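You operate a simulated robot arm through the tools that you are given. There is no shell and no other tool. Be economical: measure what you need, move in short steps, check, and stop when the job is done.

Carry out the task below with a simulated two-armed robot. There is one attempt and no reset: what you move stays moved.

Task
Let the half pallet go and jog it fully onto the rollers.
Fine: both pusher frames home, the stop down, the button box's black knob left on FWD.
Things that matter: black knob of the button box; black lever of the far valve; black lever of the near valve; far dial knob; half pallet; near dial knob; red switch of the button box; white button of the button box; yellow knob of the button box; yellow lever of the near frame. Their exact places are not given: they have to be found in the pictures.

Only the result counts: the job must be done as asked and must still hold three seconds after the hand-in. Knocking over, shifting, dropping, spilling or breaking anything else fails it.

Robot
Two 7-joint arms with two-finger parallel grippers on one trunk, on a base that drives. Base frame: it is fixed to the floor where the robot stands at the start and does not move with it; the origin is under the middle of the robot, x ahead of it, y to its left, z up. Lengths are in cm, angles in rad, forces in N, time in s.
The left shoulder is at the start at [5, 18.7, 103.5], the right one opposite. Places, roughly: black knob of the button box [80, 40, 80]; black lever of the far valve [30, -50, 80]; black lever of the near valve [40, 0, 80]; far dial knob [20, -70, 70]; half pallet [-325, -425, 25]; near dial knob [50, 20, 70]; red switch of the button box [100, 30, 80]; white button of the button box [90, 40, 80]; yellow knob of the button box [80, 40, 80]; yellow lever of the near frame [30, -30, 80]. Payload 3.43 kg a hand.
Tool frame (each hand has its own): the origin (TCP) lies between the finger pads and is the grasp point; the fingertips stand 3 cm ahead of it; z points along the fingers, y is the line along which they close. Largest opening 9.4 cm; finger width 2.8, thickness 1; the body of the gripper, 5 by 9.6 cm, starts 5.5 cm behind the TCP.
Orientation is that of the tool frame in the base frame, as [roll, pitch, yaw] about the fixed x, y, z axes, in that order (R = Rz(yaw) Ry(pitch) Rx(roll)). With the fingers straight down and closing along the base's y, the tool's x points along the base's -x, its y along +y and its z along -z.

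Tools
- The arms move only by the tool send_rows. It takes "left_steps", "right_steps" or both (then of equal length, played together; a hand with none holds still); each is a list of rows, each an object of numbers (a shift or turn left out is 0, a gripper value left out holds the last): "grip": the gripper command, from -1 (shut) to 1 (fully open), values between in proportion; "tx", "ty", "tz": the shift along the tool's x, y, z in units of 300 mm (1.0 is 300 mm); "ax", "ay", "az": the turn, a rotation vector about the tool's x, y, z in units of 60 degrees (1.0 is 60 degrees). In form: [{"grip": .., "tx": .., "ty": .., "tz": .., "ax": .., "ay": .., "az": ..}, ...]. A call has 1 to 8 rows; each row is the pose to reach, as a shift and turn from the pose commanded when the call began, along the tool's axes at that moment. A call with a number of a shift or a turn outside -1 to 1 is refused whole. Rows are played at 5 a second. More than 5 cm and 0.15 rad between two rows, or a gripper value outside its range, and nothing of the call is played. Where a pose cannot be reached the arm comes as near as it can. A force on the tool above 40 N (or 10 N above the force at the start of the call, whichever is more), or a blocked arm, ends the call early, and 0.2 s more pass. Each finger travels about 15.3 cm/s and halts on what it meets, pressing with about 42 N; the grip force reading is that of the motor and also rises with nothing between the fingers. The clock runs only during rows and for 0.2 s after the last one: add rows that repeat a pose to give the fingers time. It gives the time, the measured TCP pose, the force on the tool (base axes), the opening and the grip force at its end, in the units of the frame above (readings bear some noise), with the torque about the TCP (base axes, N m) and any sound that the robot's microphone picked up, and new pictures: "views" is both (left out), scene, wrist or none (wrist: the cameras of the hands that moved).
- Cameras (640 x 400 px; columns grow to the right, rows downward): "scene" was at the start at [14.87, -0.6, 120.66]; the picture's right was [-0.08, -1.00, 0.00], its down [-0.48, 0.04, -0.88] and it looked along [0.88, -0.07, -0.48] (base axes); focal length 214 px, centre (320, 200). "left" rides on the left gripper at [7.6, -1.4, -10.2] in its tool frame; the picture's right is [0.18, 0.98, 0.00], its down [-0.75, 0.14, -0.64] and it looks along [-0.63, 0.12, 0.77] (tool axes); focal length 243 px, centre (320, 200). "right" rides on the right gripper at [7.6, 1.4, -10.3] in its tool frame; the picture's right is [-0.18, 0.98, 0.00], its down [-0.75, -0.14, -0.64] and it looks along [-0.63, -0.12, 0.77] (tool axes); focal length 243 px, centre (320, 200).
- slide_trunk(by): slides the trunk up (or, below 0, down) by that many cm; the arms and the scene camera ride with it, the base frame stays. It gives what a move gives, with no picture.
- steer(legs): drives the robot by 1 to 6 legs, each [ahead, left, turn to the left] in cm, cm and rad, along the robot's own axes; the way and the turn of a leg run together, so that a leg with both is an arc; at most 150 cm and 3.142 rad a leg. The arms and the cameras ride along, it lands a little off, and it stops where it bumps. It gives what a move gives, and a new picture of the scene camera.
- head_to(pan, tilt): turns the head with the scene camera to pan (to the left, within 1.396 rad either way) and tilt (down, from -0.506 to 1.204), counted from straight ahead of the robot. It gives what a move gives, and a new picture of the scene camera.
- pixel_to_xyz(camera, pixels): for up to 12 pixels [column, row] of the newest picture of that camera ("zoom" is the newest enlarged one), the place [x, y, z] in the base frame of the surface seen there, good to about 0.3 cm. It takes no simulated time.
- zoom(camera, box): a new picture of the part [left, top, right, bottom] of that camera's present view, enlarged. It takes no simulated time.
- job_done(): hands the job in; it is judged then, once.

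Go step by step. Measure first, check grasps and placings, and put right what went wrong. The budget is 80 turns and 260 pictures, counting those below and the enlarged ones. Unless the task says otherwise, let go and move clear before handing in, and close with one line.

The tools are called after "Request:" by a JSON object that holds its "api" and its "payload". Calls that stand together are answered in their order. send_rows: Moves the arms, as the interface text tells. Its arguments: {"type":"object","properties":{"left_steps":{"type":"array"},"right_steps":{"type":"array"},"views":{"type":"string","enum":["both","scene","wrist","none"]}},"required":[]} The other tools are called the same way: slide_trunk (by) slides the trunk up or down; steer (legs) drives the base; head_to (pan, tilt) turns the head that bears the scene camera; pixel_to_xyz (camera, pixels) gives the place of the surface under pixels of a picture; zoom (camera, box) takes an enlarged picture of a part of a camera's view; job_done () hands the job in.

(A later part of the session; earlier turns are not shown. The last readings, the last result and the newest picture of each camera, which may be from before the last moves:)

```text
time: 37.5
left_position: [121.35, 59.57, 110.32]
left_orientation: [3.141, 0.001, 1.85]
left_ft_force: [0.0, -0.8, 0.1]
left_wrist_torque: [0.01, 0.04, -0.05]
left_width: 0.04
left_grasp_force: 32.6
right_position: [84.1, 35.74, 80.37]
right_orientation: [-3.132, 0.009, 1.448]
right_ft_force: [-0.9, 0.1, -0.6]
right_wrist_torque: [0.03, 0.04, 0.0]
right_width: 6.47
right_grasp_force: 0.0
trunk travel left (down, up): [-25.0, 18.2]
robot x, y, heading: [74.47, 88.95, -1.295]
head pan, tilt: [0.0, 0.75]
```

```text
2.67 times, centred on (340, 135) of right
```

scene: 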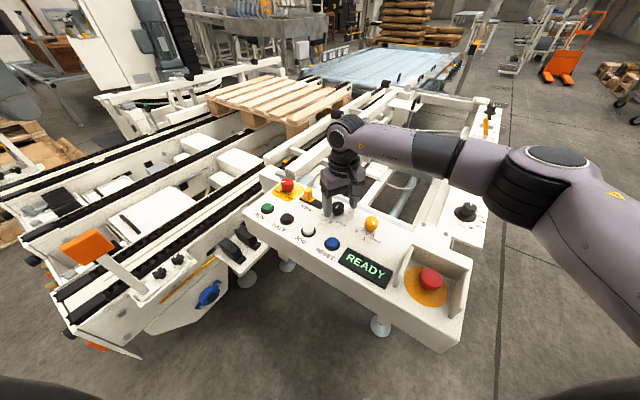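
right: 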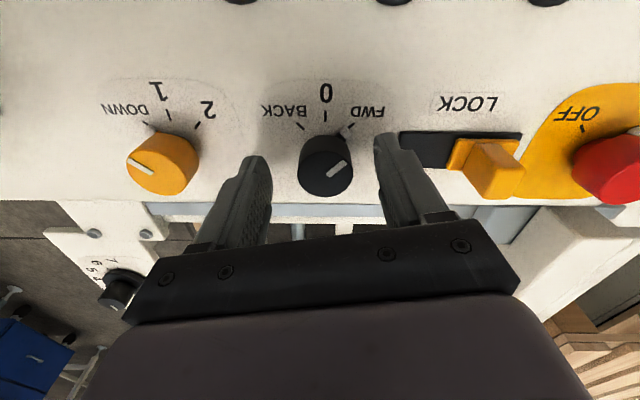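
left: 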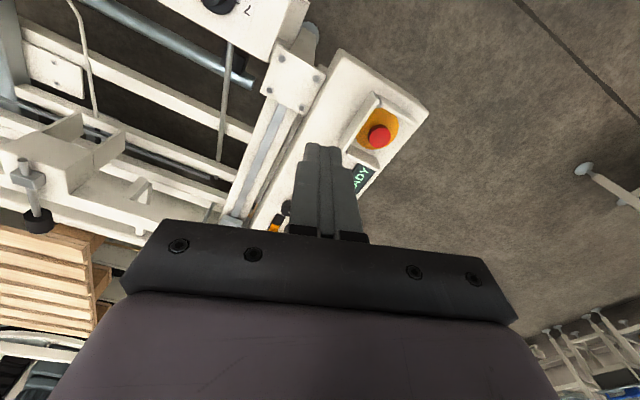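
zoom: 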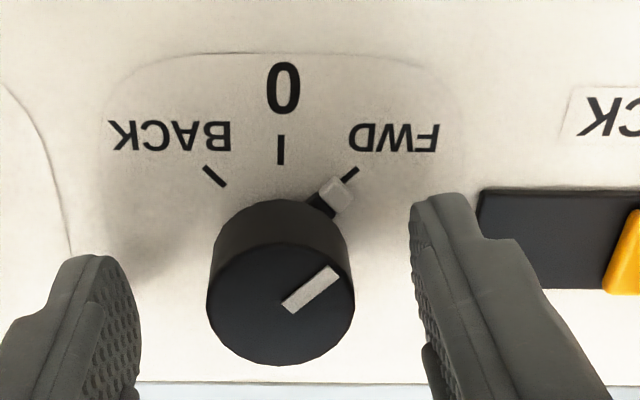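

The black knob now points to FWD. I raise the right hand, retract it, and drive back to stand in front of the panel's valves.

Request:
{"api": "send_rows", "payload": {"right_steps": [{"tz": -0.15}, {"tz": -0.3}, {"tz": -0.45, "grip": -1}, {"tz": -0.6}, {"tz": -0.75, "tx": 0.05}, {"tz": -0.85, "tx": 0.15, "az": -0.12}, {"tz": -0.9, "tx": 0.28, "az": -0.25}, {"tz": -0.9, "tx": 0.42, "az": -0.38}], "views": "none"}}

Request:
{"api": "steer", "payload": {"legs": [[0, 0, 1.015], [-60, 0, 0], [0, -123, 0]]}}

Request:
{"api": "head_to", "payload": {"pan": 0.0, "tilt": 0.9}}

```text
time: 39.3
left_position: [121.4, 59.56, 110.29]
left_orientation: [-3.142, 0.002, 1.851]
left_ft_force: [0.4, -0.7, 0.4]
left_wrist_torque: [0.0, 0.0, 0.01]
left_width: 0.0
left_grasp_force: 32.9
right_position: [86.4, 48.63, 107.28]
right_orientation: [-3.13, 0.004, 1.85]
right_ft_force: [0.5, -0.7, 0.2]
right_wrist_torque: [0.0, 0.01, 0.02]
right_width: 0.0
right_grasp_force: 33.0
trunk travel left (down, up): [-25.0, 18.2]
robot x, y, heading: [74.17, 89.19, -1.291]
head pan, tilt: [0.0, 0.75]
```

```text
time: 55.9
left_position: [34.07, 11.5, 110.11]
left_orientation: [3.14, 0.002, 2.875]
left_ft_force: [-0.4, -0.2, 1.3]
left_wrist_torque: [-0.03, 0.01, -0.02]
left_width: 0.0
left_grasp_force: 32.6
right_position: [25.29, -24.06, 107.28]
right_orientation: [-3.13, 0.004, 2.871]
right_ft_force: [-0.6, 0.7, 0.0]
right_wrist_torque: [-0.02, -0.01, -0.04]
right_width: 0.0
right_grasp_force: 33.0
trunk travel left (down, up): [-25.0, 18.2]
robot x, y, heading: [-15.58, -13.17, -0.267]
head pan, tilt: [0.0, 0.75]
```

scene: 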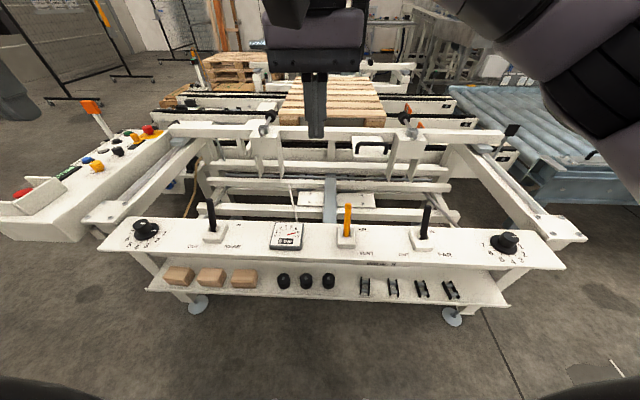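

```text
time: 56.6
left_position: [33.98, 11.62, 110.16]
left_orientation: [3.141, 0.002, 2.875]
left_ft_force: [0.3, 0.1, 0.1]
left_wrist_torque: [0.01, 0.01, 0.01]
left_width: 0.0
left_grasp_force: 33.4
right_position: [25.32, -24.06, 107.32]
right_orientation: [-3.131, 0.004, 2.87]
right_ft_force: [-0.2, -0.2, -0.2]
right_wrist_torque: [0.01, 0.0, 0.0]
right_width: 0.0
right_grasp_force: 33.5
trunk travel left (down, up): [-25.0, 18.2]
robot x, y, heading: [-15.99, -13.35, -0.265]
head pan, tilt: [0.0, 0.901]
```

scene: 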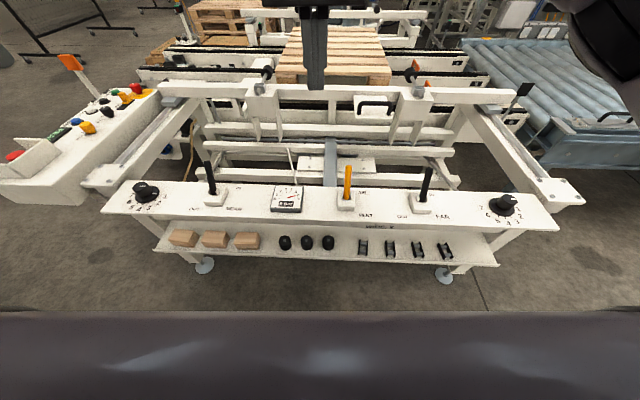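

Now the panel is fully visible: near dial (145,190), NEAR valve (212,180), gauge (287,197), yellow lever (347,185), far valve (424,185), far dial (503,205). I zoom on them.

Request:
{"api": "zoom", "payload": {"camera": "scene", "box": [100, 140, 320, 240]}}

Request:
{"api": "zoom", "payload": {"camera": "scene", "box": [320, 140, 560, 240]}}

Request:
{"api": "zoom", "payload": {"camera": "scene", "box": [180, 0, 580, 200]}}

Request:
{"api": "pixel_to_xyz", "payload": {"camera": "scene", "pixels": [[146, 188], [208, 165], [215, 192], [347, 170], [346, 198], [428, 170], [420, 200], [503, 202], [200, 205], [412, 66], [267, 72], [375, 104]]}}

```text
2.91 times, centred on (210, 190) of scene
```

zoom: 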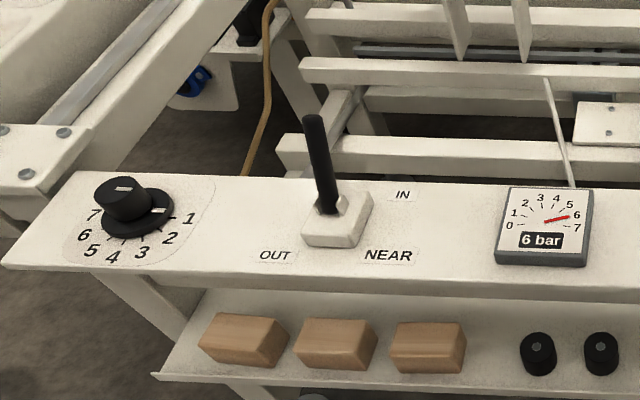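

```text
2.67 times, centred on (440, 190) of scene
```

zoom: 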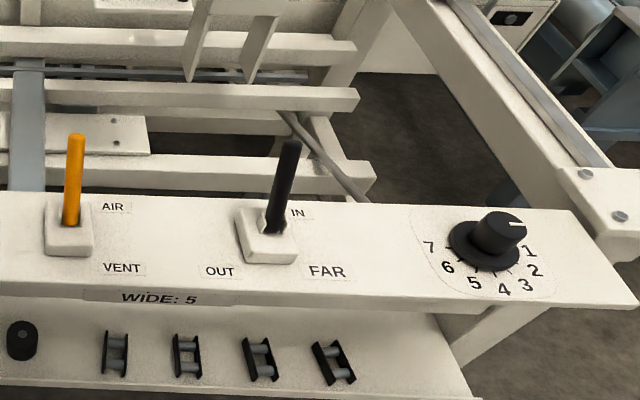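

```text
1.60 times, centred on (380, 100) of scene
```

zoom: 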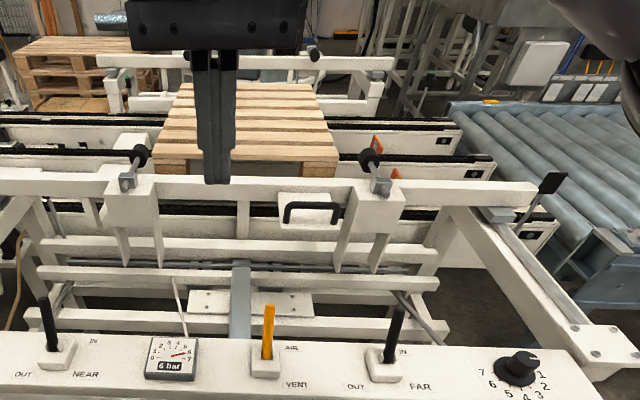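

```text
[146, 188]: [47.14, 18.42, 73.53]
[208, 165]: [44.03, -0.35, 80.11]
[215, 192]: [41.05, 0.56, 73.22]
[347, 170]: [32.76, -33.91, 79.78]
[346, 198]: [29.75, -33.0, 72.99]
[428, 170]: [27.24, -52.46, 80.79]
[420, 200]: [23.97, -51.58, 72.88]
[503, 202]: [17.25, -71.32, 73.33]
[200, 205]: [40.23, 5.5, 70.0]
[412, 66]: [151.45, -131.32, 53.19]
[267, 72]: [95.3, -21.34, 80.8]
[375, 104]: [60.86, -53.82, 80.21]
```

All three levers lean away (AIR, IN, IN), so both pusher valves are IN and must be pulled to OUT. I bring the left hand, opened ~5 cm, over the near lever (44.2, -0.4).

Request:
{"api": "send_rows", "payload": {"left_steps": [{"tx": -0.07, "ty": -0.05, "tz": 0.1, "grip": 0.1}, {"tx": -0.15, "ty": -0.1, "tz": 0.2}, {"tx": -0.22, "ty": -0.15, "tz": 0.3}, {"tx": -0.29, "ty": -0.2, "tz": 0.4}, {"tx": -0.36, "ty": -0.25, "tz": 0.5}, {"tx": -0.433, "ty": -0.297, "tz": 0.57}, {"tx": -0.433, "ty": -0.297, "tz": 0.57}]}}

Request:
{"api": "zoom", "payload": {"camera": "left", "box": [200, 60, 440, 210]}}

Request:
{"api": "zoom", "payload": {"camera": "right", "box": [0, 0, 640, 240]}}

```text
time: 58.2
left_position: [44.15, -0.55, 93.26]
left_orientation: [-3.141, 0.0, 2.874]
left_ft_force: [0.0, -0.4, -0.3]
left_wrist_torque: [-0.03, 0.01, 0.01]
left_width: 5.17
left_grasp_force: 0.0
right_position: [25.31, -23.97, 107.37]
right_orientation: [-3.132, 0.004, 2.871]
right_ft_force: [-0.9, -1.1, 0.2]
right_wrist_torque: [0.02, -0.01, -0.03]
right_width: 0.04
right_grasp_force: 33.1
trunk travel left (down, up): [-25.0, 18.2]
robot x, y, heading: [-15.47, -14.03, -0.268]
head pan, tilt: [0.0, 0.901]
```

scene: 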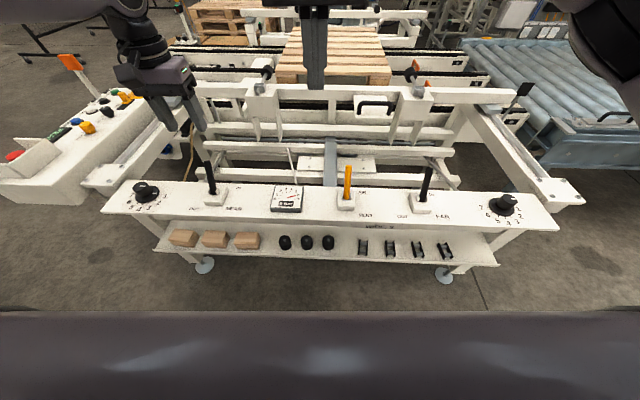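
left: 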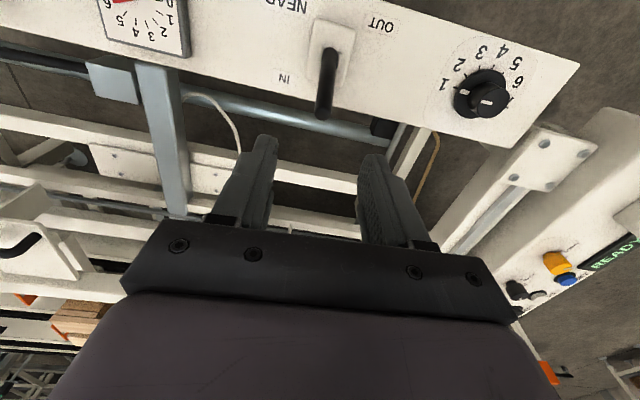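

```text
2.67 times, centred on (320, 135) of left
```

zoom: 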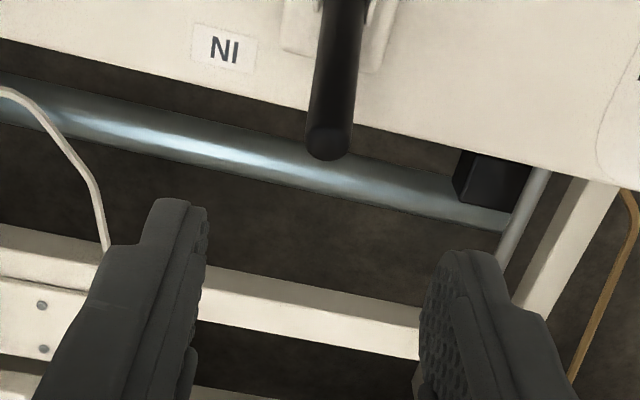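

```text
1.00 times, centred on (320, 120) of right (not enlarged: the box is as wide or as high as the picture)
```

zoom: 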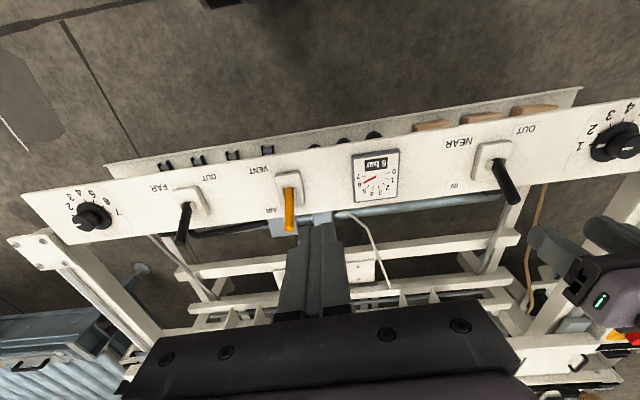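

The near lever's top is at left px (324,113), leaning away. I measure it and the dials.

Request:
{"api": "pixel_to_xyz", "payload": {"camera": "left", "pixels": [[324, 114], [325, 105], [328, 75], [329, 60]]}}

Request:
{"api": "zoom", "payload": {"camera": "left", "box": [430, 30, 540, 130]}}

Request:
{"api": "zoom", "payload": {"camera": "right", "box": [50, 170, 150, 250]}}

```text
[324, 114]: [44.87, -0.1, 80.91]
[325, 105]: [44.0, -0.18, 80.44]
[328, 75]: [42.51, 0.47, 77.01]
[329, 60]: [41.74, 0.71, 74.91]
```

```text
4.00 times, centred on (485, 80) of left
```

zoom: 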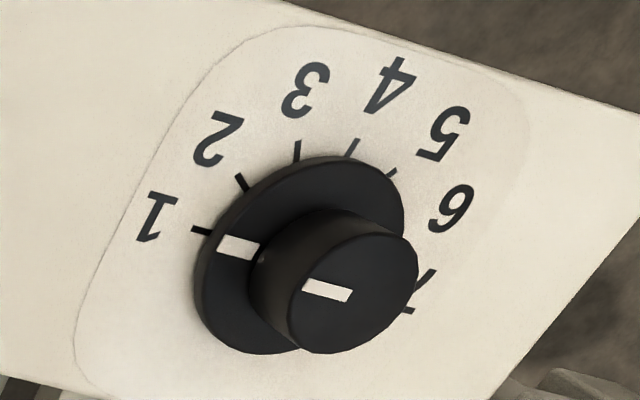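

```text
5.00 times, centred on (100, 210) of right
```

zoom: 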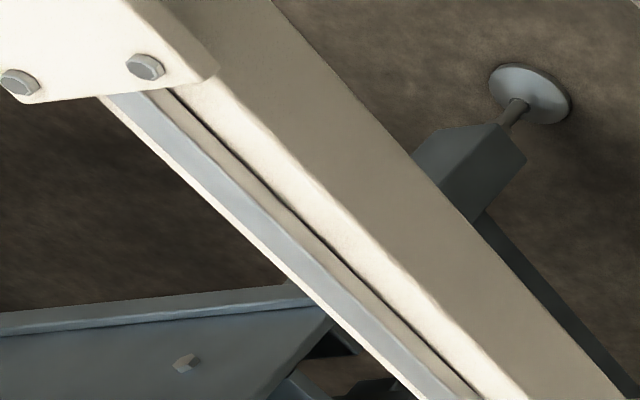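

Near dial points to 1; lever line runs from pivot ~(41,1,72) to top (44.9,-0.1,81). I descend around the lever and grip at z≈79.

Request:
{"api": "send_rows", "payload": {"left_steps": [{"tx": 0.01, "ty": 0.016, "tz": 0.13}, {"tx": 0.01, "ty": 0.016, "tz": 0.27}, {"tx": 0.01, "ty": 0.016, "tz": 0.4}, {"tx": 0.01, "ty": 0.016, "tz": 0.475}, {"tx": 0.01, "ty": 0.016, "tz": 0.475}, {"tx": 0.01, "ty": 0.016, "tz": 0.475, "grip": -1}, {"tx": 0.01, "ty": 0.016, "tz": 0.475, "grip": -1}]}}

Request:
{"api": "zoom", "payload": {"camera": "scene", "box": [120, 110, 320, 235]}}

```text
time: 59.8
left_position: [42.52, 0.57, 79.63]
left_orientation: [-3.133, 0.001, 2.867]
left_ft_force: [-10.2, -34.2, -12.3]
left_wrist_torque: [-0.53, -0.09, -0.72]
left_width: 1.65
left_grasp_force: 45.7
left hand out of reach, approached as far as the arm can: row 3, 4, 5, 6, 7
right_position: [25.2, -24.33, 107.39]
right_orientation: [-3.134, 0.003, 2.872]
right_ft_force: [1.6, -0.1, 0.3]
right_wrist_torque: [0.03, 0.0, 0.01]
right_width: 0.0
right_grasp_force: 32.7
trunk travel left (down, up): [-25.0, 18.2]
robot x, y, heading: [-15.67, -13.1, -0.272]
head pan, tilt: [0.0, 0.901]
```

scene: 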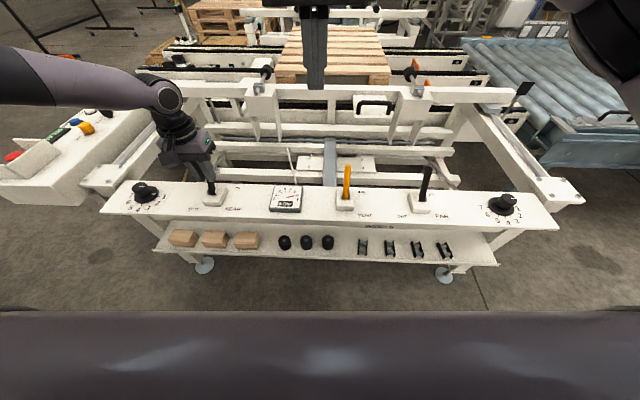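
left: 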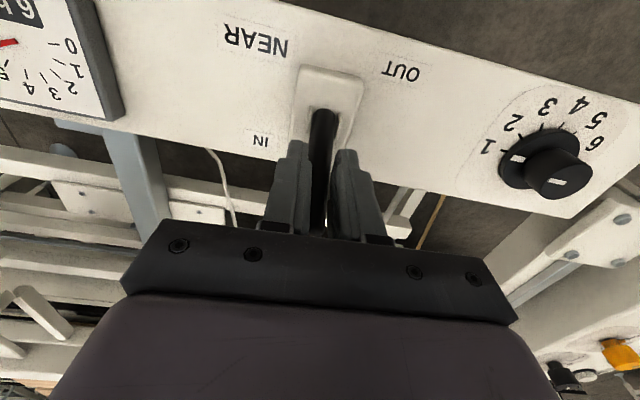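

```text
3.20 times, centred on (220, 172) of scene
```

zoom: 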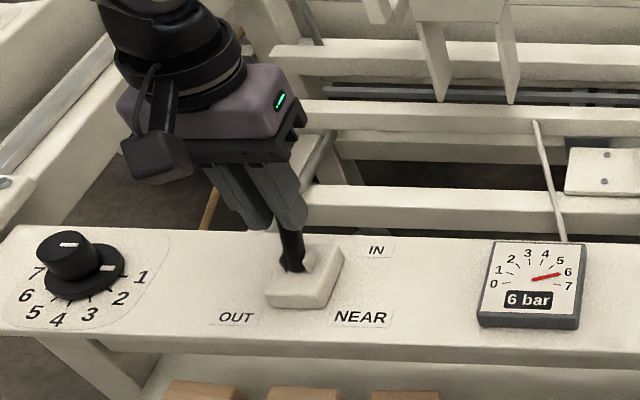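

The lever is gripped (width 1.65). I pull it toward the robot through its arc to OUT.

Request:
{"api": "send_rows", "payload": {"left_steps": [{"tx": 0.05}, {"tx": 0.09, "tz": -0.01}, {"tx": 0.13, "tz": -0.015}, {"tx": 0.17, "tz": -0.01}, {"tx": 0.21, "tz": 0.0}, {"tx": 0.25, "tz": 0.01}, {"tx": 0.25, "tz": 0.01}]}}

Request:
{"api": "zoom", "payload": {"camera": "scene", "box": [120, 110, 320, 235]}}

```text
time: 61.4
left_position: [35.37, 3.06, 79.46]
left_orientation: [-3.141, 0.001, 2.875]
left_ft_force: [0.1, -0.7, 0.2]
left_wrist_torque: [0.0, -0.04, -0.02]
left_width: 0.0
left_grasp_force: 32.6
right_position: [25.27, -24.11, 107.32]
right_orientation: [-3.132, 0.002, 2.872]
right_ft_force: [-0.1, -0.9, -0.3]
right_wrist_torque: [-0.05, -0.01, 0.03]
right_width: 0.03
right_grasp_force: 32.5
trunk travel left (down, up): [-25.0, 18.2]
robot x, y, heading: [-15.69, -13.21, -0.266]
head pan, tilt: [0.0, 0.901]
```

scene: 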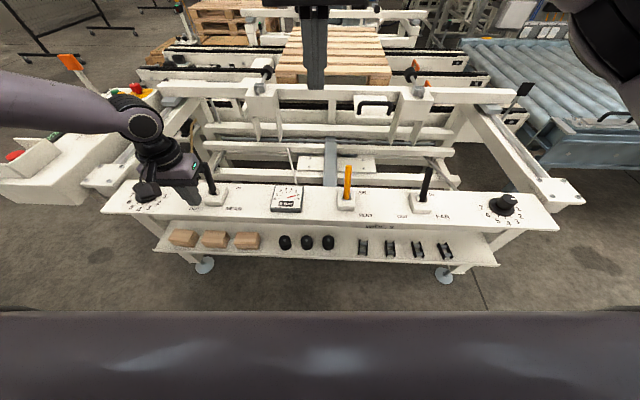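
left: 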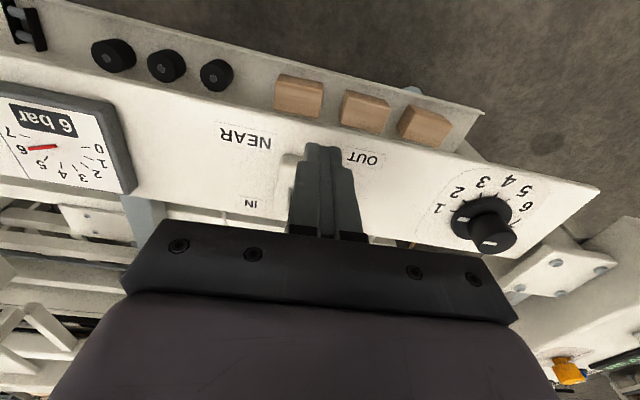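

```text
3.20 times, centred on (220, 172) of scene
```

zoom: 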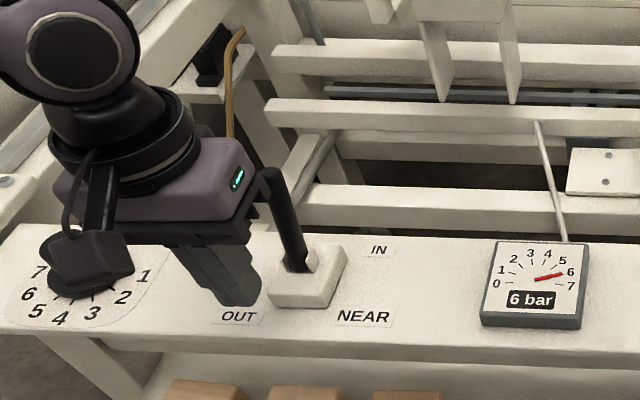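

The grip slipped off and the lever stayed at IN; the arm was at its reach limit. I raise the hand and drive 8 cm closer.

Request:
{"api": "send_rows", "payload": {"left_steps": [{"tz": -0.13}, {"tz": -0.27}, {"tz": -0.4}, {"tz": -0.4, "grip": 0.0}], "views": "none"}}

Request:
{"api": "steer", "payload": {"legs": [[8, 0, 0]]}}

```text
time: 62.4
left_position: [35.37, 3.14, 91.4]
left_orientation: [3.14, 0.0, 2.874]
left_ft_force: [0.4, -1.0, -0.1]
left_wrist_torque: [0.0, 0.02, 0.01]
left_width: 4.7
left_grasp_force: 0.0
right_position: [25.35, -23.92, 107.33]
right_orientation: [-3.129, 0.004, 2.871]
right_ft_force: [0.6, -0.5, 0.0]
right_wrist_torque: [0.0, 0.05, 0.02]
right_width: 0.01
right_grasp_force: 33.2
trunk travel left (down, up): [-25.0, 18.2]
robot x, y, heading: [-16.02, -13.74, -0.268]
head pan, tilt: [0.0, 0.901]
```

```text
time: 63.4
left_position: [42.98, 1.0, 91.27]
left_orientation: [-3.141, -0.002, 2.877]
left_ft_force: [0.3, 0.3, 0.1]
left_wrist_torque: [0.0, 0.02, -0.02]
left_width: 4.69
left_grasp_force: 0.1
right_position: [32.81, -26.26, 107.32]
right_orientation: [-3.131, 0.005, 2.872]
right_ft_force: [0.3, 0.2, -0.2]
right_wrist_torque: [-0.02, 0.01, 0.0]
right_width: 0.02
right_grasp_force: 33.0
trunk travel left (down, up): [-25.0, 18.2]
robot x, y, heading: [-7.82, -15.1, -0.266]
head pan, tilt: [0.0, 0.901]
```

scene: 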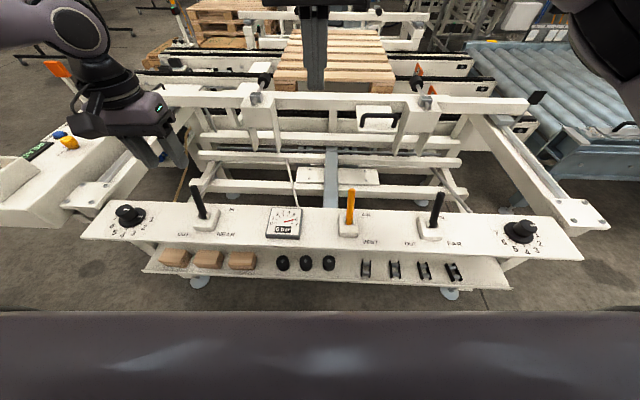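

Now within reach. I descend around the near lever and grip lower on it.

Request:
{"api": "send_rows", "payload": {"left_steps": [{"tx": -0.017, "ty": -0.023, "tz": 0.12}, {"tx": -0.017, "ty": -0.023, "tz": 0.24}, {"tx": -0.017, "ty": -0.023, "tz": 0.36}, {"tx": -0.017, "ty": -0.023, "tz": 0.455}, {"tx": -0.017, "ty": -0.023, "tz": 0.455}, {"tx": -0.017, "ty": -0.023, "tz": 0.455, "grip": -1}, {"tx": -0.017, "ty": -0.023, "tz": 0.455, "grip": -1}], "views": "wrist"}}

```text
time: 65.0
left_position: [43.27, 0.28, 77.76]
left_orientation: [3.137, 0.001, 2.871]
left_ft_force: [1.7, 1.9, -0.3]
left_wrist_torque: [1.75, -0.59, -0.65]
left_width: 1.71
left_grasp_force: 45.4
right_position: [32.93, -26.08, 107.36]
right_orientation: [-3.132, 0.003, 2.872]
right_ft_force: [-0.5, 0.3, 0.1]
right_wrist_torque: [-0.01, -0.02, 0.04]
right_width: 0.0
right_grasp_force: 33.0
trunk travel left (down, up): [-25.0, 18.2]
robot x, y, heading: [-8.0, -15.66, -0.267]
head pan, tilt: [0.0, 0.901]
```

left: 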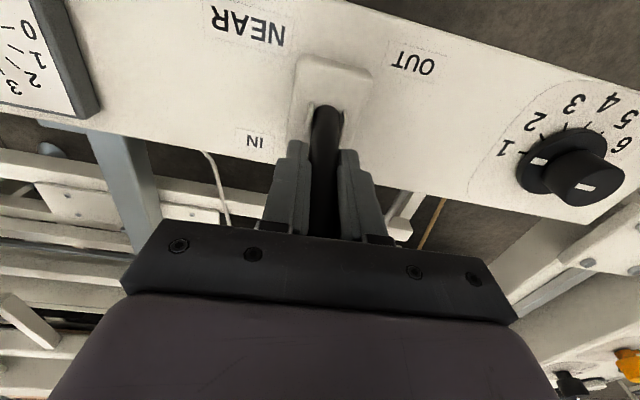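

Well gripped with no side force. I pull through the arc toward the robot.

Request:
{"api": "send_rows", "payload": {"left_steps": [{"tx": 0.03, "tz": -0.008}, {"tx": 0.06, "tz": -0.016}, {"tx": 0.09, "tz": -0.018}, {"tx": 0.12, "tz": -0.016}, {"tx": 0.15, "tz": -0.008}, {"tx": 0.175, "tz": 0.0}, {"tx": 0.175, "tz": 0.0}]}}

Request:
{"api": "zoom", "payload": {"camera": "scene", "box": [100, 120, 320, 260]}}

```text
time: 66.4
left_position: [39.24, 1.64, 78.03]
left_orientation: [3.141, 0.029, 2.876]
left_ft_force: [2.8, 2.2, -1.6]
left_wrist_torque: [-1.0, 0.1, -0.49]
left_width: 1.78
left_grasp_force: 44.9
right_position: [32.85, -26.09, 107.36]
right_orientation: [-3.129, 0.003, 2.872]
right_ft_force: [0.1, 0.1, -0.2]
right_wrist_torque: [0.01, -0.01, 0.0]
right_width: 0.0
right_grasp_force: 33.0
trunk travel left (down, up): [-25.0, 18.2]
robot x, y, heading: [-8.07, -15.33, -0.269]
head pan, tilt: [0.0, 0.901]
stopped in row 7 (left hand): the force on the tool passed its limit at 41 N (the readings are from after the stop); the commanded pose is now the measured one
```

scene: 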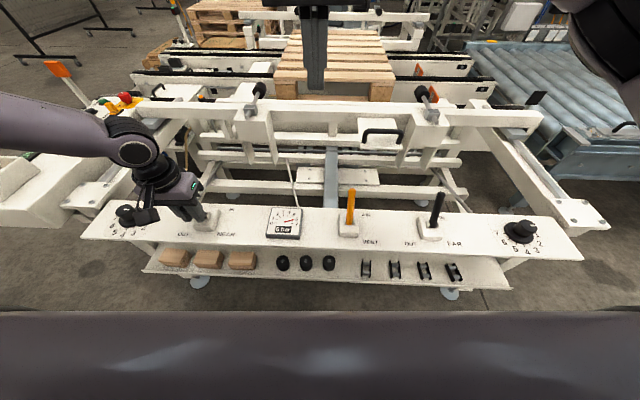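
left: 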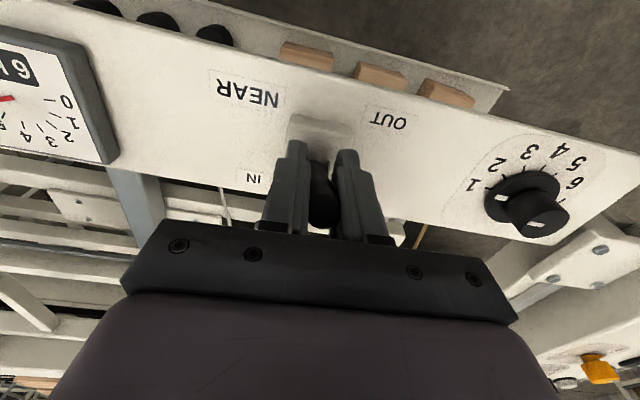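

```text
2.86 times, centred on (210, 190) of scene
```

zoom: 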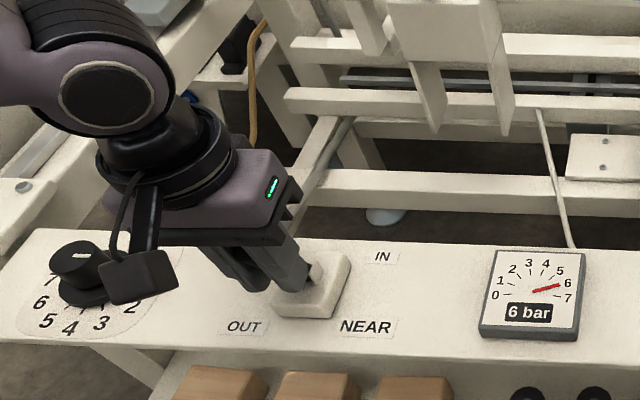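

The near lever reached its OUT stop and the near frame seems to be moving. I release it, and bring the right hand above the far lever.

Request:
{"api": "send_rows", "payload": {"left_steps": [{"grip": 0.0}, {"grip": 0.0}, {"tz": -0.1}, {"tz": -0.2}, {"tz": -0.3}, {"tz": -0.4}, {"tz": -0.5}, {"tz": -0.5}], "right_steps": [{"ty": -0.11, "tz": 0.05, "grip": 0.0}, {"ty": -0.22, "tz": 0.12}, {"ty": -0.33, "tz": 0.19}, {"ty": -0.44, "tz": 0.26}, {"ty": -0.55, "tz": 0.33}, {"ty": -0.66, "tz": 0.4}, {"ty": -0.77, "tz": 0.46}, {"ty": -0.885, "tz": 0.51, "tx": -0.01}]}}

Request:
{"api": "zoom", "payload": {"camera": "scene", "box": [180, 0, 580, 250]}}

Request:
{"api": "pixel_to_xyz", "payload": {"camera": "scene", "pixels": [[300, 108], [250, 106], [340, 60], [280, 70], [395, 75], [330, 14]]}}

```text
time: 68.2
left_position: [38.87, 1.87, 93.12]
left_orientation: [-3.141, 0.027, 2.877]
left_ft_force: [0.0, 0.6, 0.7]
left_wrist_torque: [0.0, -0.02, 0.04]
left_width: 4.72
left_grasp_force: 0.0
right_position: [25.93, -52.08, 92.27]
right_orientation: [-3.131, 0.005, 2.874]
right_ft_force: [-0.4, -0.1, 0.0]
right_wrist_torque: [-0.02, 0.0, 0.03]
right_width: 4.68
right_grasp_force: 0.0
trunk travel left (down, up): [-25.0, 18.2]
robot x, y, heading: [-8.21, -15.42, -0.271]
head pan, tilt: [0.0, 0.901]
```

scene: 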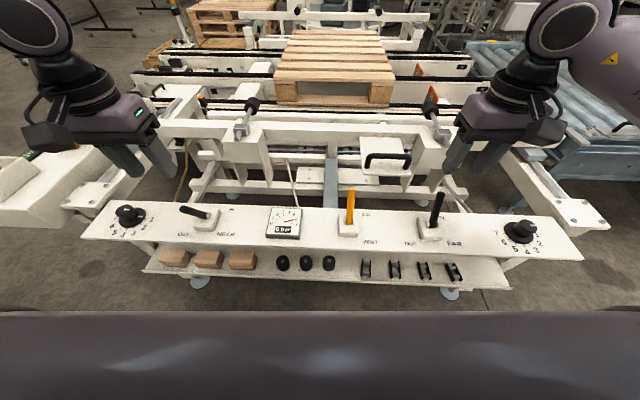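
right: 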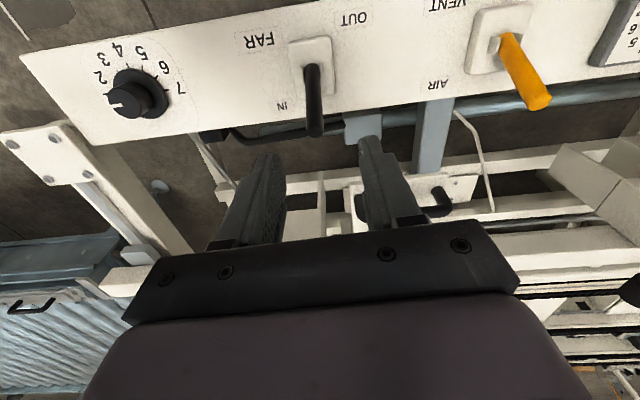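
left: 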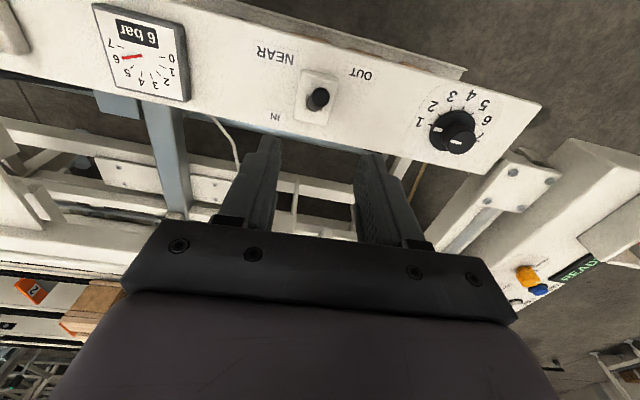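

```text
1.60 times, centred on (380, 125) of scene
```

zoom: 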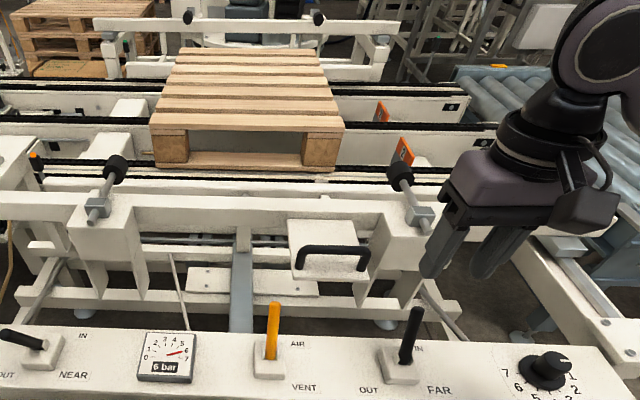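

```text
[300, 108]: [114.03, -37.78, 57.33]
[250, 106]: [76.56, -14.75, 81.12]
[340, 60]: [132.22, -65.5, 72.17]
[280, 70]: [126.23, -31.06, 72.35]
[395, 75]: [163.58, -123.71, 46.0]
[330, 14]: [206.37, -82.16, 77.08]
```

The near frame has drawn back. Now I measure the far lever in the right view (top at ~(314,130)).

Request:
{"api": "pixel_to_xyz", "payload": {"camera": "right", "pixels": [[314, 130], [314, 120], [313, 95], [312, 75]]}}

```text
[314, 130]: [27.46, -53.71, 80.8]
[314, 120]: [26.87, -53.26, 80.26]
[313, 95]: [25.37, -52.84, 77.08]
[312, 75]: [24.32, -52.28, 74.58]
```

Far lever centre at z 77.5 is about (26.1, -53.1). I descend and grip.

Request:
{"api": "send_rows", "payload": {"right_steps": [{"tx": -0.015, "ty": -0.03, "tz": 0.13}, {"tx": -0.015, "ty": -0.03, "tz": 0.26}, {"tx": -0.015, "ty": -0.03, "tz": 0.39}, {"tx": -0.015, "ty": -0.03, "tz": 0.489}, {"tx": -0.015, "ty": -0.03, "tz": 0.489}, {"tx": -0.015, "ty": -0.03, "tz": 0.489, "grip": -1}, {"tx": -0.015, "ty": -0.03, "tz": 0.489, "grip": -1}], "views": "wrist"}}

```text
time: 69.8
left_position: [38.92, 1.76, 93.08]
left_orientation: [3.141, 0.027, 2.878]
left_ft_force: [-0.4, 0.8, 0.5]
left_wrist_torque: [0.02, 0.02, 0.03]
left_width: 4.72
left_grasp_force: 0.0
right_position: [26.49, -53.17, 77.57]
right_orientation: [-3.132, 0.005, 2.873]
right_ft_force: [0.4, 0.6, -2.2]
right_wrist_torque: [0.03, -0.27, -0.02]
right_width: 2.08
right_grasp_force: 45.0
trunk travel left (down, up): [-25.0, 18.2]
robot x, y, heading: [-8.04, -15.46, -0.264]
head pan, tilt: [0.0, 0.901]
```

right: 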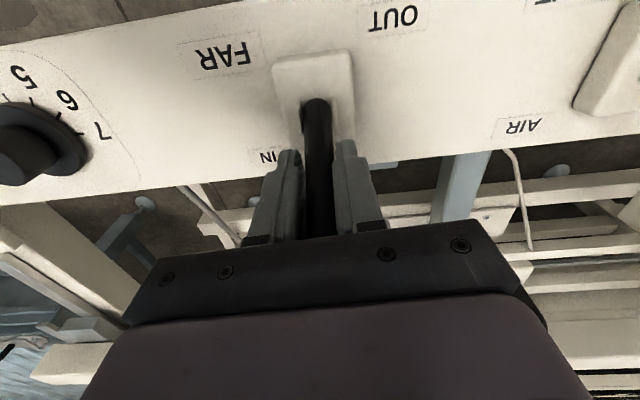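

The far lever is gripped. I pull it through the same arc.

Request:
{"api": "send_rows", "payload": {"right_steps": [{"tx": 0.03, "tz": -0.008}, {"tx": 0.06, "tz": -0.016}, {"tx": 0.09, "tz": -0.018}, {"tx": 0.12, "tz": -0.016}, {"tx": 0.15, "tz": -0.008}, {"tx": 0.17, "tz": 0.0}, {"tx": 0.17, "tz": 0.0}], "views": "none"}}

Request:
{"api": "send_rows", "payload": {"right_steps": [{"grip": 0.0}, {"grip": 0.0}, {"tz": -0.1}, {"tz": -0.2}, {"tz": -0.3}, {"tz": -0.4}, {"tz": -0.5}, {"tz": -0.5}]}}

Request:
{"api": "zoom", "payload": {"camera": "scene", "box": [180, 0, 580, 250]}}

```text
time: 71.4
left_position: [38.83, 1.89, 92.98]
left_orientation: [-3.139, 0.026, 2.877]
left_ft_force: [-1.2, 0.3, -1.1]
left_wrist_torque: [-0.03, 0.02, 0.03]
left_width: 4.73
left_grasp_force: 0.1
right_position: [21.54, -51.71, 77.56]
right_orientation: [-3.128, 0.002, 2.873]
right_ft_force: [0.0, 0.4, 0.5]
right_wrist_torque: [-0.05, -0.03, 0.02]
right_width: 0.0
right_grasp_force: 32.8
trunk travel left (down, up): [-25.0, 18.2]
robot x, y, heading: [-8.15, -15.57, -0.265]
head pan, tilt: [0.0, 0.901]
```

```text
time: 73.2
left_position: [38.91, 1.92, 92.95]
left_orientation: [-3.141, 0.026, 2.878]
left_ft_force: [-0.2, -0.7, 0.1]
left_wrist_torque: [0.0, -0.01, 0.0]
left_width: 4.69
left_grasp_force: 0.0
right_position: [21.43, -51.56, 92.83]
right_orientation: [-3.132, 0.005, 2.872]
right_ft_force: [0.1, -0.1, 0.9]
right_wrist_torque: [0.03, 0.02, 0.03]
right_width: 4.72
right_grasp_force: 0.1
trunk travel left (down, up): [-25.0, 18.2]
robot x, y, heading: [-7.97, -15.57, -0.267]
head pan, tilt: [0.0, 0.901]
```

scene: 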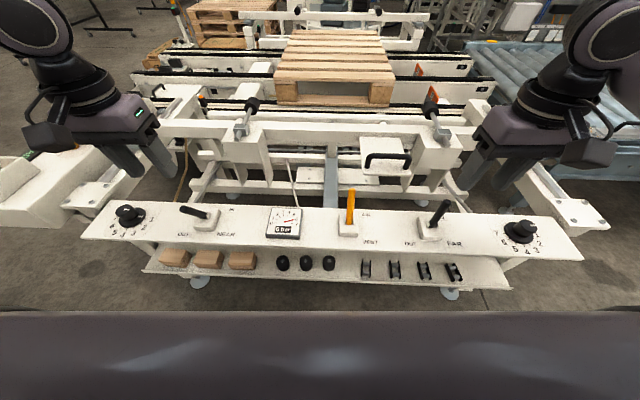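
right: 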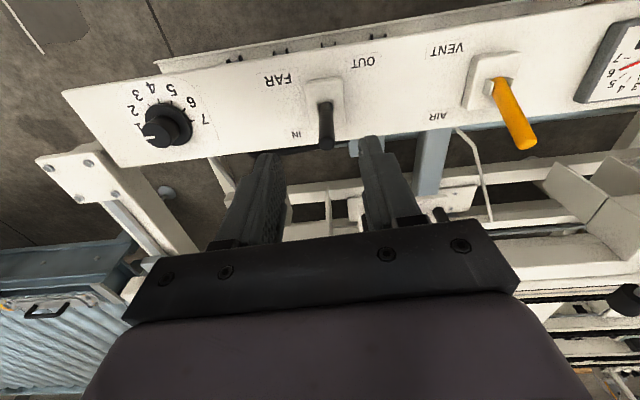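

```text
1.60 times, centred on (380, 125) of scene
```

zoom: 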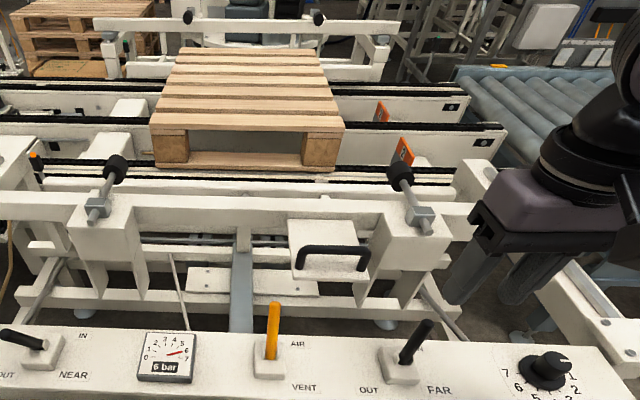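

The far lever moved only part way before slipping out. I measure its present place.

Request:
{"api": "pixel_to_xyz", "payload": {"camera": "right", "pixels": [[326, 143], [326, 130], [325, 110]]}}

Request:
{"api": "pixel_to_xyz", "payload": {"camera": "scene", "pixels": [[445, 205], [436, 222], [180, 208], [200, 213]]}}

```text
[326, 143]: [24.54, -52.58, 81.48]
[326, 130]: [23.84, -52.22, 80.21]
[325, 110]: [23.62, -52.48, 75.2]
```

```text
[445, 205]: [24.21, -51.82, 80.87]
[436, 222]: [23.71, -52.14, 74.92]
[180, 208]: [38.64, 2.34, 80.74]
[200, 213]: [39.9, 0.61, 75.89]
```

The far lever stands upright now (~(24.5,-52.5)). I regrip it and finish the pull.

Request:
{"api": "send_rows", "payload": {"right_steps": [{"tx": -0.108, "tz": 0.05}, {"tx": -0.108, "tz": 0.2}, {"tx": -0.108, "tz": 0.35}, {"tx": -0.108, "tz": 0.46}, {"tx": -0.108, "tz": 0.51}, {"tx": -0.108, "tz": 0.51}, {"tx": -0.108, "tz": 0.51, "grip": -1}, {"tx": -0.108, "tz": 0.51, "grip": -1}], "views": "wrist"}}

Request:
{"api": "send_rows", "payload": {"right_steps": [{"tx": 0.02, "tz": 0.0}, {"tx": 0.04, "tz": 0.002}, {"tx": 0.06, "tz": 0.006}, {"tx": 0.08, "tz": 0.012}, {"tx": 0.1, "tz": 0.018}, {"tx": 0.1, "tz": 0.018}], "views": "wrist"}}

```text
time: 75.0
left_position: [38.91, 1.91, 93.08]
left_orientation: [3.14, 0.025, 2.878]
left_ft_force: [-0.3, 0.6, 0.5]
left_wrist_torque: [-0.02, -0.05, -0.03]
left_width: 4.7
left_grasp_force: 0.0
right_position: [24.52, -52.56, 77.21]
right_orientation: [-3.134, 0.004, 2.872]
right_ft_force: [-0.9, -4.4, -2.1]
right_wrist_torque: [2.35, -0.76, -0.16]
right_width: 1.72
right_grasp_force: 45.0
trunk travel left (down, up): [-25.0, 18.2]
robot x, y, heading: [-8.13, -15.09, -0.259]
head pan, tilt: [0.0, 0.901]
```

right: 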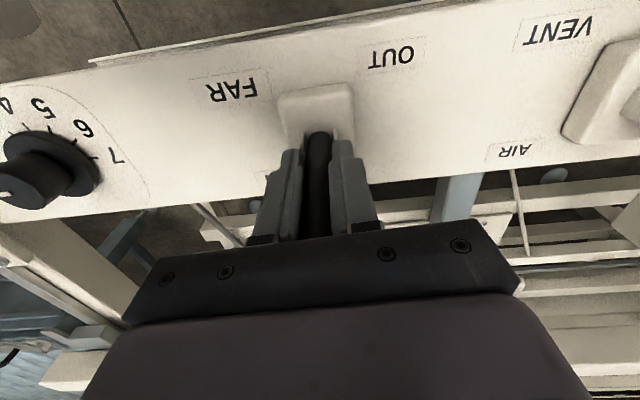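

```text
time: 75.9
left_position: [39.05, 1.89, 92.9]
left_orientation: [3.141, 0.025, 2.88]
left_ft_force: [0.1, 0.0, -0.4]
left_wrist_torque: [-0.02, -0.03, 0.01]
left_width: 4.68
left_grasp_force: 0.0
right_position: [23.64, -52.17, 77.31]
right_orientation: [-3.136, 0.024, 2.872]
right_ft_force: [8.3, -0.9, -9.7]
right_wrist_torque: [0.18, -0.42, 0.08]
right_width: 1.69
right_grasp_force: 45.5
trunk travel left (down, up): [-25.0, 18.2]
robot x, y, heading: [-8.2, -15.26, -0.267]
head pan, tilt: [0.0, 0.901]
stopped in row 4 (right hand): the force on the tool passed its limit at 42 N (the readings are from after the stop); the commanded pose is now the measured one
```

right: 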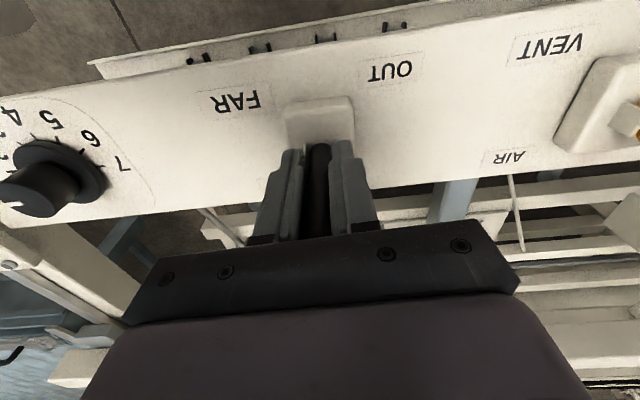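

Pulled a little further, then hit the force limit. I keep pulling in finer steps.

Request:
{"api": "send_rows", "payload": {"right_steps": [{"tx": 0.015, "tz": 0.002}, {"tx": 0.03, "tz": 0.006}, {"tx": 0.045, "tz": 0.01}, {"tx": 0.06, "tz": 0.015}, {"tx": 0.075, "tz": 0.02}, {"tx": 0.09, "tz": 0.025}], "views": "wrist"}}

Request:
{"api": "zoom", "payload": {"camera": "scene", "box": [360, 150, 520, 250]}}

```text
time: 76.4
left_position: [38.98, 1.98, 92.88]
left_orientation: [3.139, 0.024, 2.879]
left_ft_force: [0.0, -0.1, 0.2]
left_wrist_torque: [0.0, -0.01, 0.01]
left_width: 4.69
left_grasp_force: 0.1
right_position: [23.58, -52.13, 77.25]
right_orientation: [-3.14, 0.043, 2.868]
right_ft_force: [9.7, -2.2, -14.6]
right_wrist_torque: [-0.12, -0.36, 0.11]
right_width: 1.69
right_grasp_force: 45.2
trunk travel left (down, up): [-25.0, 18.2]
robot x, y, heading: [-7.92, -15.74, -0.263]
head pan, tilt: [0.0, 0.901]
stopped in row 2 (right hand): the force on the tool passed its limit at 42 N (the readings are from after the stop); the commanded pose is now the measured one
```

right: 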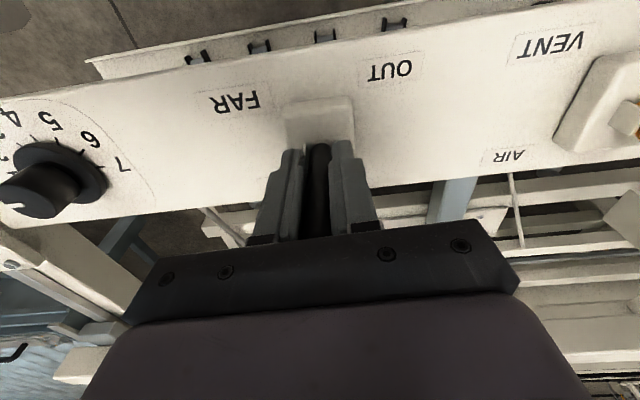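

```text
4.00 times, centred on (440, 200) of scene
```

zoom: 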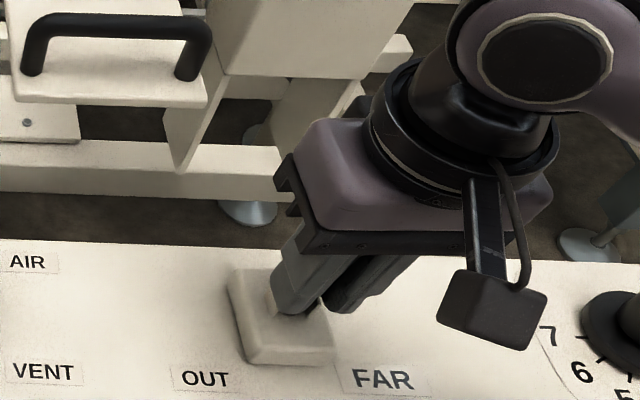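

The lever stopped about half way through its second half. I release, lift, and check it, to push it from behind instead.

Request:
{"api": "send_rows", "payload": {"right_steps": [{"grip": 0.0}, {"grip": 0.0}, {"tz": -0.1}, {"tz": -0.2}, {"tz": -0.3}, {"tz": -0.4}]}}

Request:
{"api": "zoom", "payload": {"camera": "scene", "box": [360, 150, 520, 250]}}

Request:
{"api": "zoom", "payload": {"camera": "right", "box": [220, 40, 460, 190]}}

Request:
{"api": "pixel_to_xyz", "payload": {"camera": "scene", "pixels": [[300, 108], [250, 128], [340, 60], [280, 70], [330, 14]]}}

```text
time: 77.8
left_position: [39.04, 1.82, 93.04]
left_orientation: [-3.14, 0.026, 2.88]
left_ft_force: [-0.2, -0.5, -0.8]
left_wrist_torque: [0.0, -0.02, 0.02]
left_width: 4.7
left_grasp_force: 0.1
right_position: [22.81, -51.88, 89.53]
right_orientation: [-3.139, 0.042, 2.868]
right_ft_force: [-0.3, 0.3, -0.6]
right_wrist_torque: [0.0, 0.04, 0.0]
right_width: 4.71
right_grasp_force: 0.0
trunk travel left (down, up): [-25.0, 18.2]
robot x, y, heading: [-8.08, -15.08, -0.267]
head pan, tilt: [0.0, 0.901]
```

scene: 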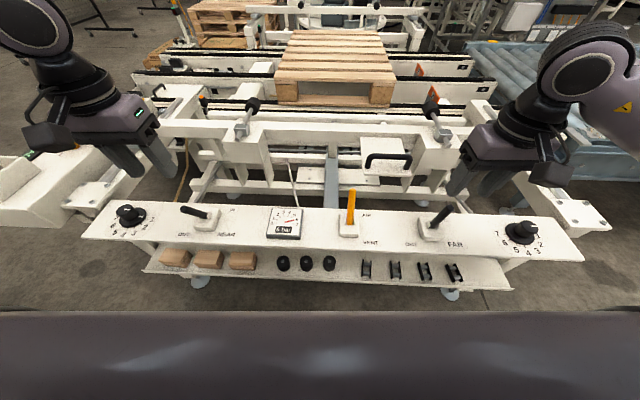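
right: 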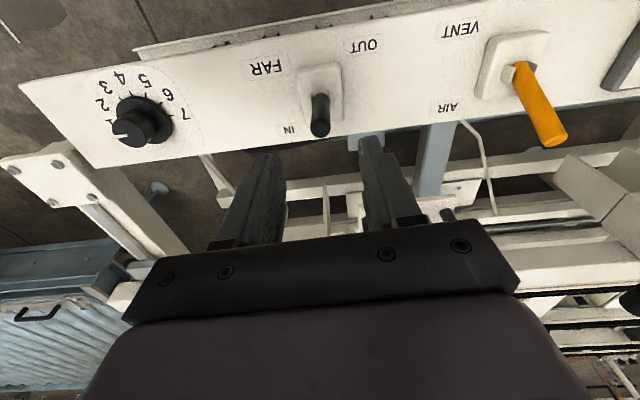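

```text
4.00 times, centred on (440, 200) of scene
```

zoom: 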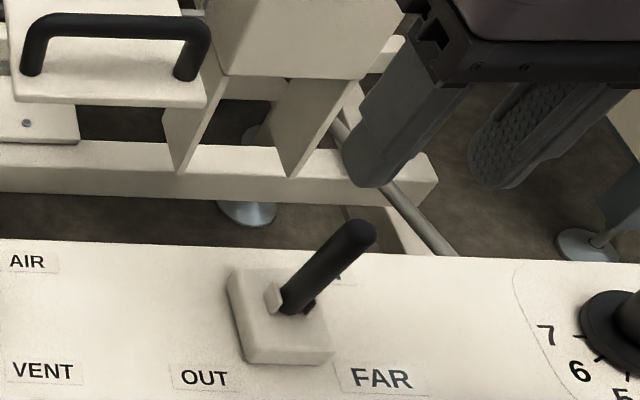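

```text
2.67 times, centred on (340, 115) of right
```

zoom: 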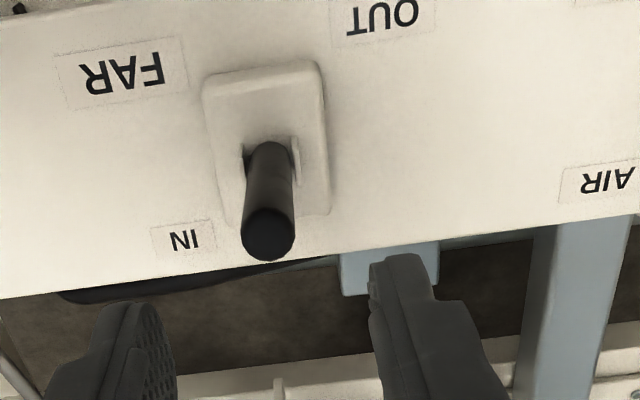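

```text
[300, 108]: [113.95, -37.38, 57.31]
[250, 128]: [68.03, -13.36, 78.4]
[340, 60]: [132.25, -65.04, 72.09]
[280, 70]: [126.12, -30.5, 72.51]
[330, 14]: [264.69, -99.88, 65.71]
```

The far frame has begun to move away (bar at row 14 gone). I check the levers' leans and the far frame with the head raised.

Request:
{"api": "pixel_to_xyz", "payload": {"camera": "scene", "pixels": [[447, 209], [441, 215], [435, 224], [182, 208], [190, 211], [200, 214]]}}

Request:
{"api": "head_to", "payload": {"pan": -0.1, "tilt": 0.55}}

Request:
{"api": "zoom", "payload": {"camera": "scene", "box": [160, 60, 560, 310]}}

```text
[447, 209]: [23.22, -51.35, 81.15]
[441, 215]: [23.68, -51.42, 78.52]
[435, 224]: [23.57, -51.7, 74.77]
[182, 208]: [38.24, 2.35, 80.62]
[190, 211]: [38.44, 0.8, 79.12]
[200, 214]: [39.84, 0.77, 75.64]
```

```text
time: 78.6
left_position: [38.96, 1.86, 92.97]
left_orientation: [-3.141, 0.026, 2.88]
left_ft_force: [-0.3, -0.8, 0.0]
left_wrist_torque: [-0.01, -0.03, -0.02]
left_width: 4.7
left_grasp_force: 0.0
right_position: [23.04, -51.86, 89.43]
right_orientation: [-3.138, 0.044, 2.868]
right_ft_force: [0.6, 0.5, -0.1]
right_wrist_torque: [0.0, -0.02, -0.01]
right_width: 4.71
right_grasp_force: 0.2
trunk travel left (down, up): [-25.0, 18.2]
robot x, y, heading: [-7.73, -15.52, -0.262]
head pan, tilt: [-0.099, 0.55]
```

scene: 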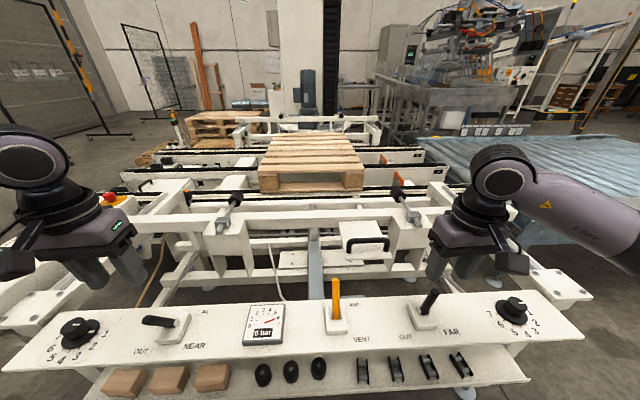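

```text
1.60 times, centred on (360, 185) of scene
```

zoom: 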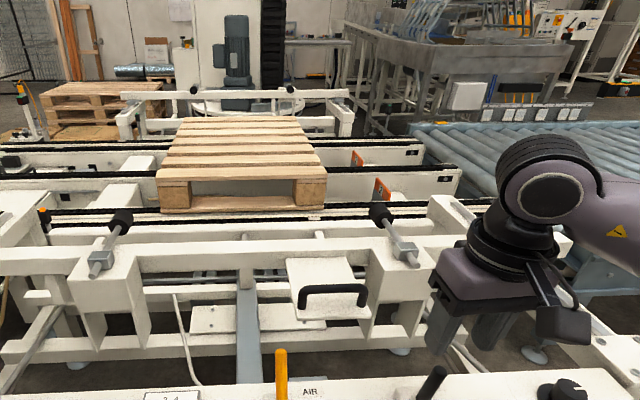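

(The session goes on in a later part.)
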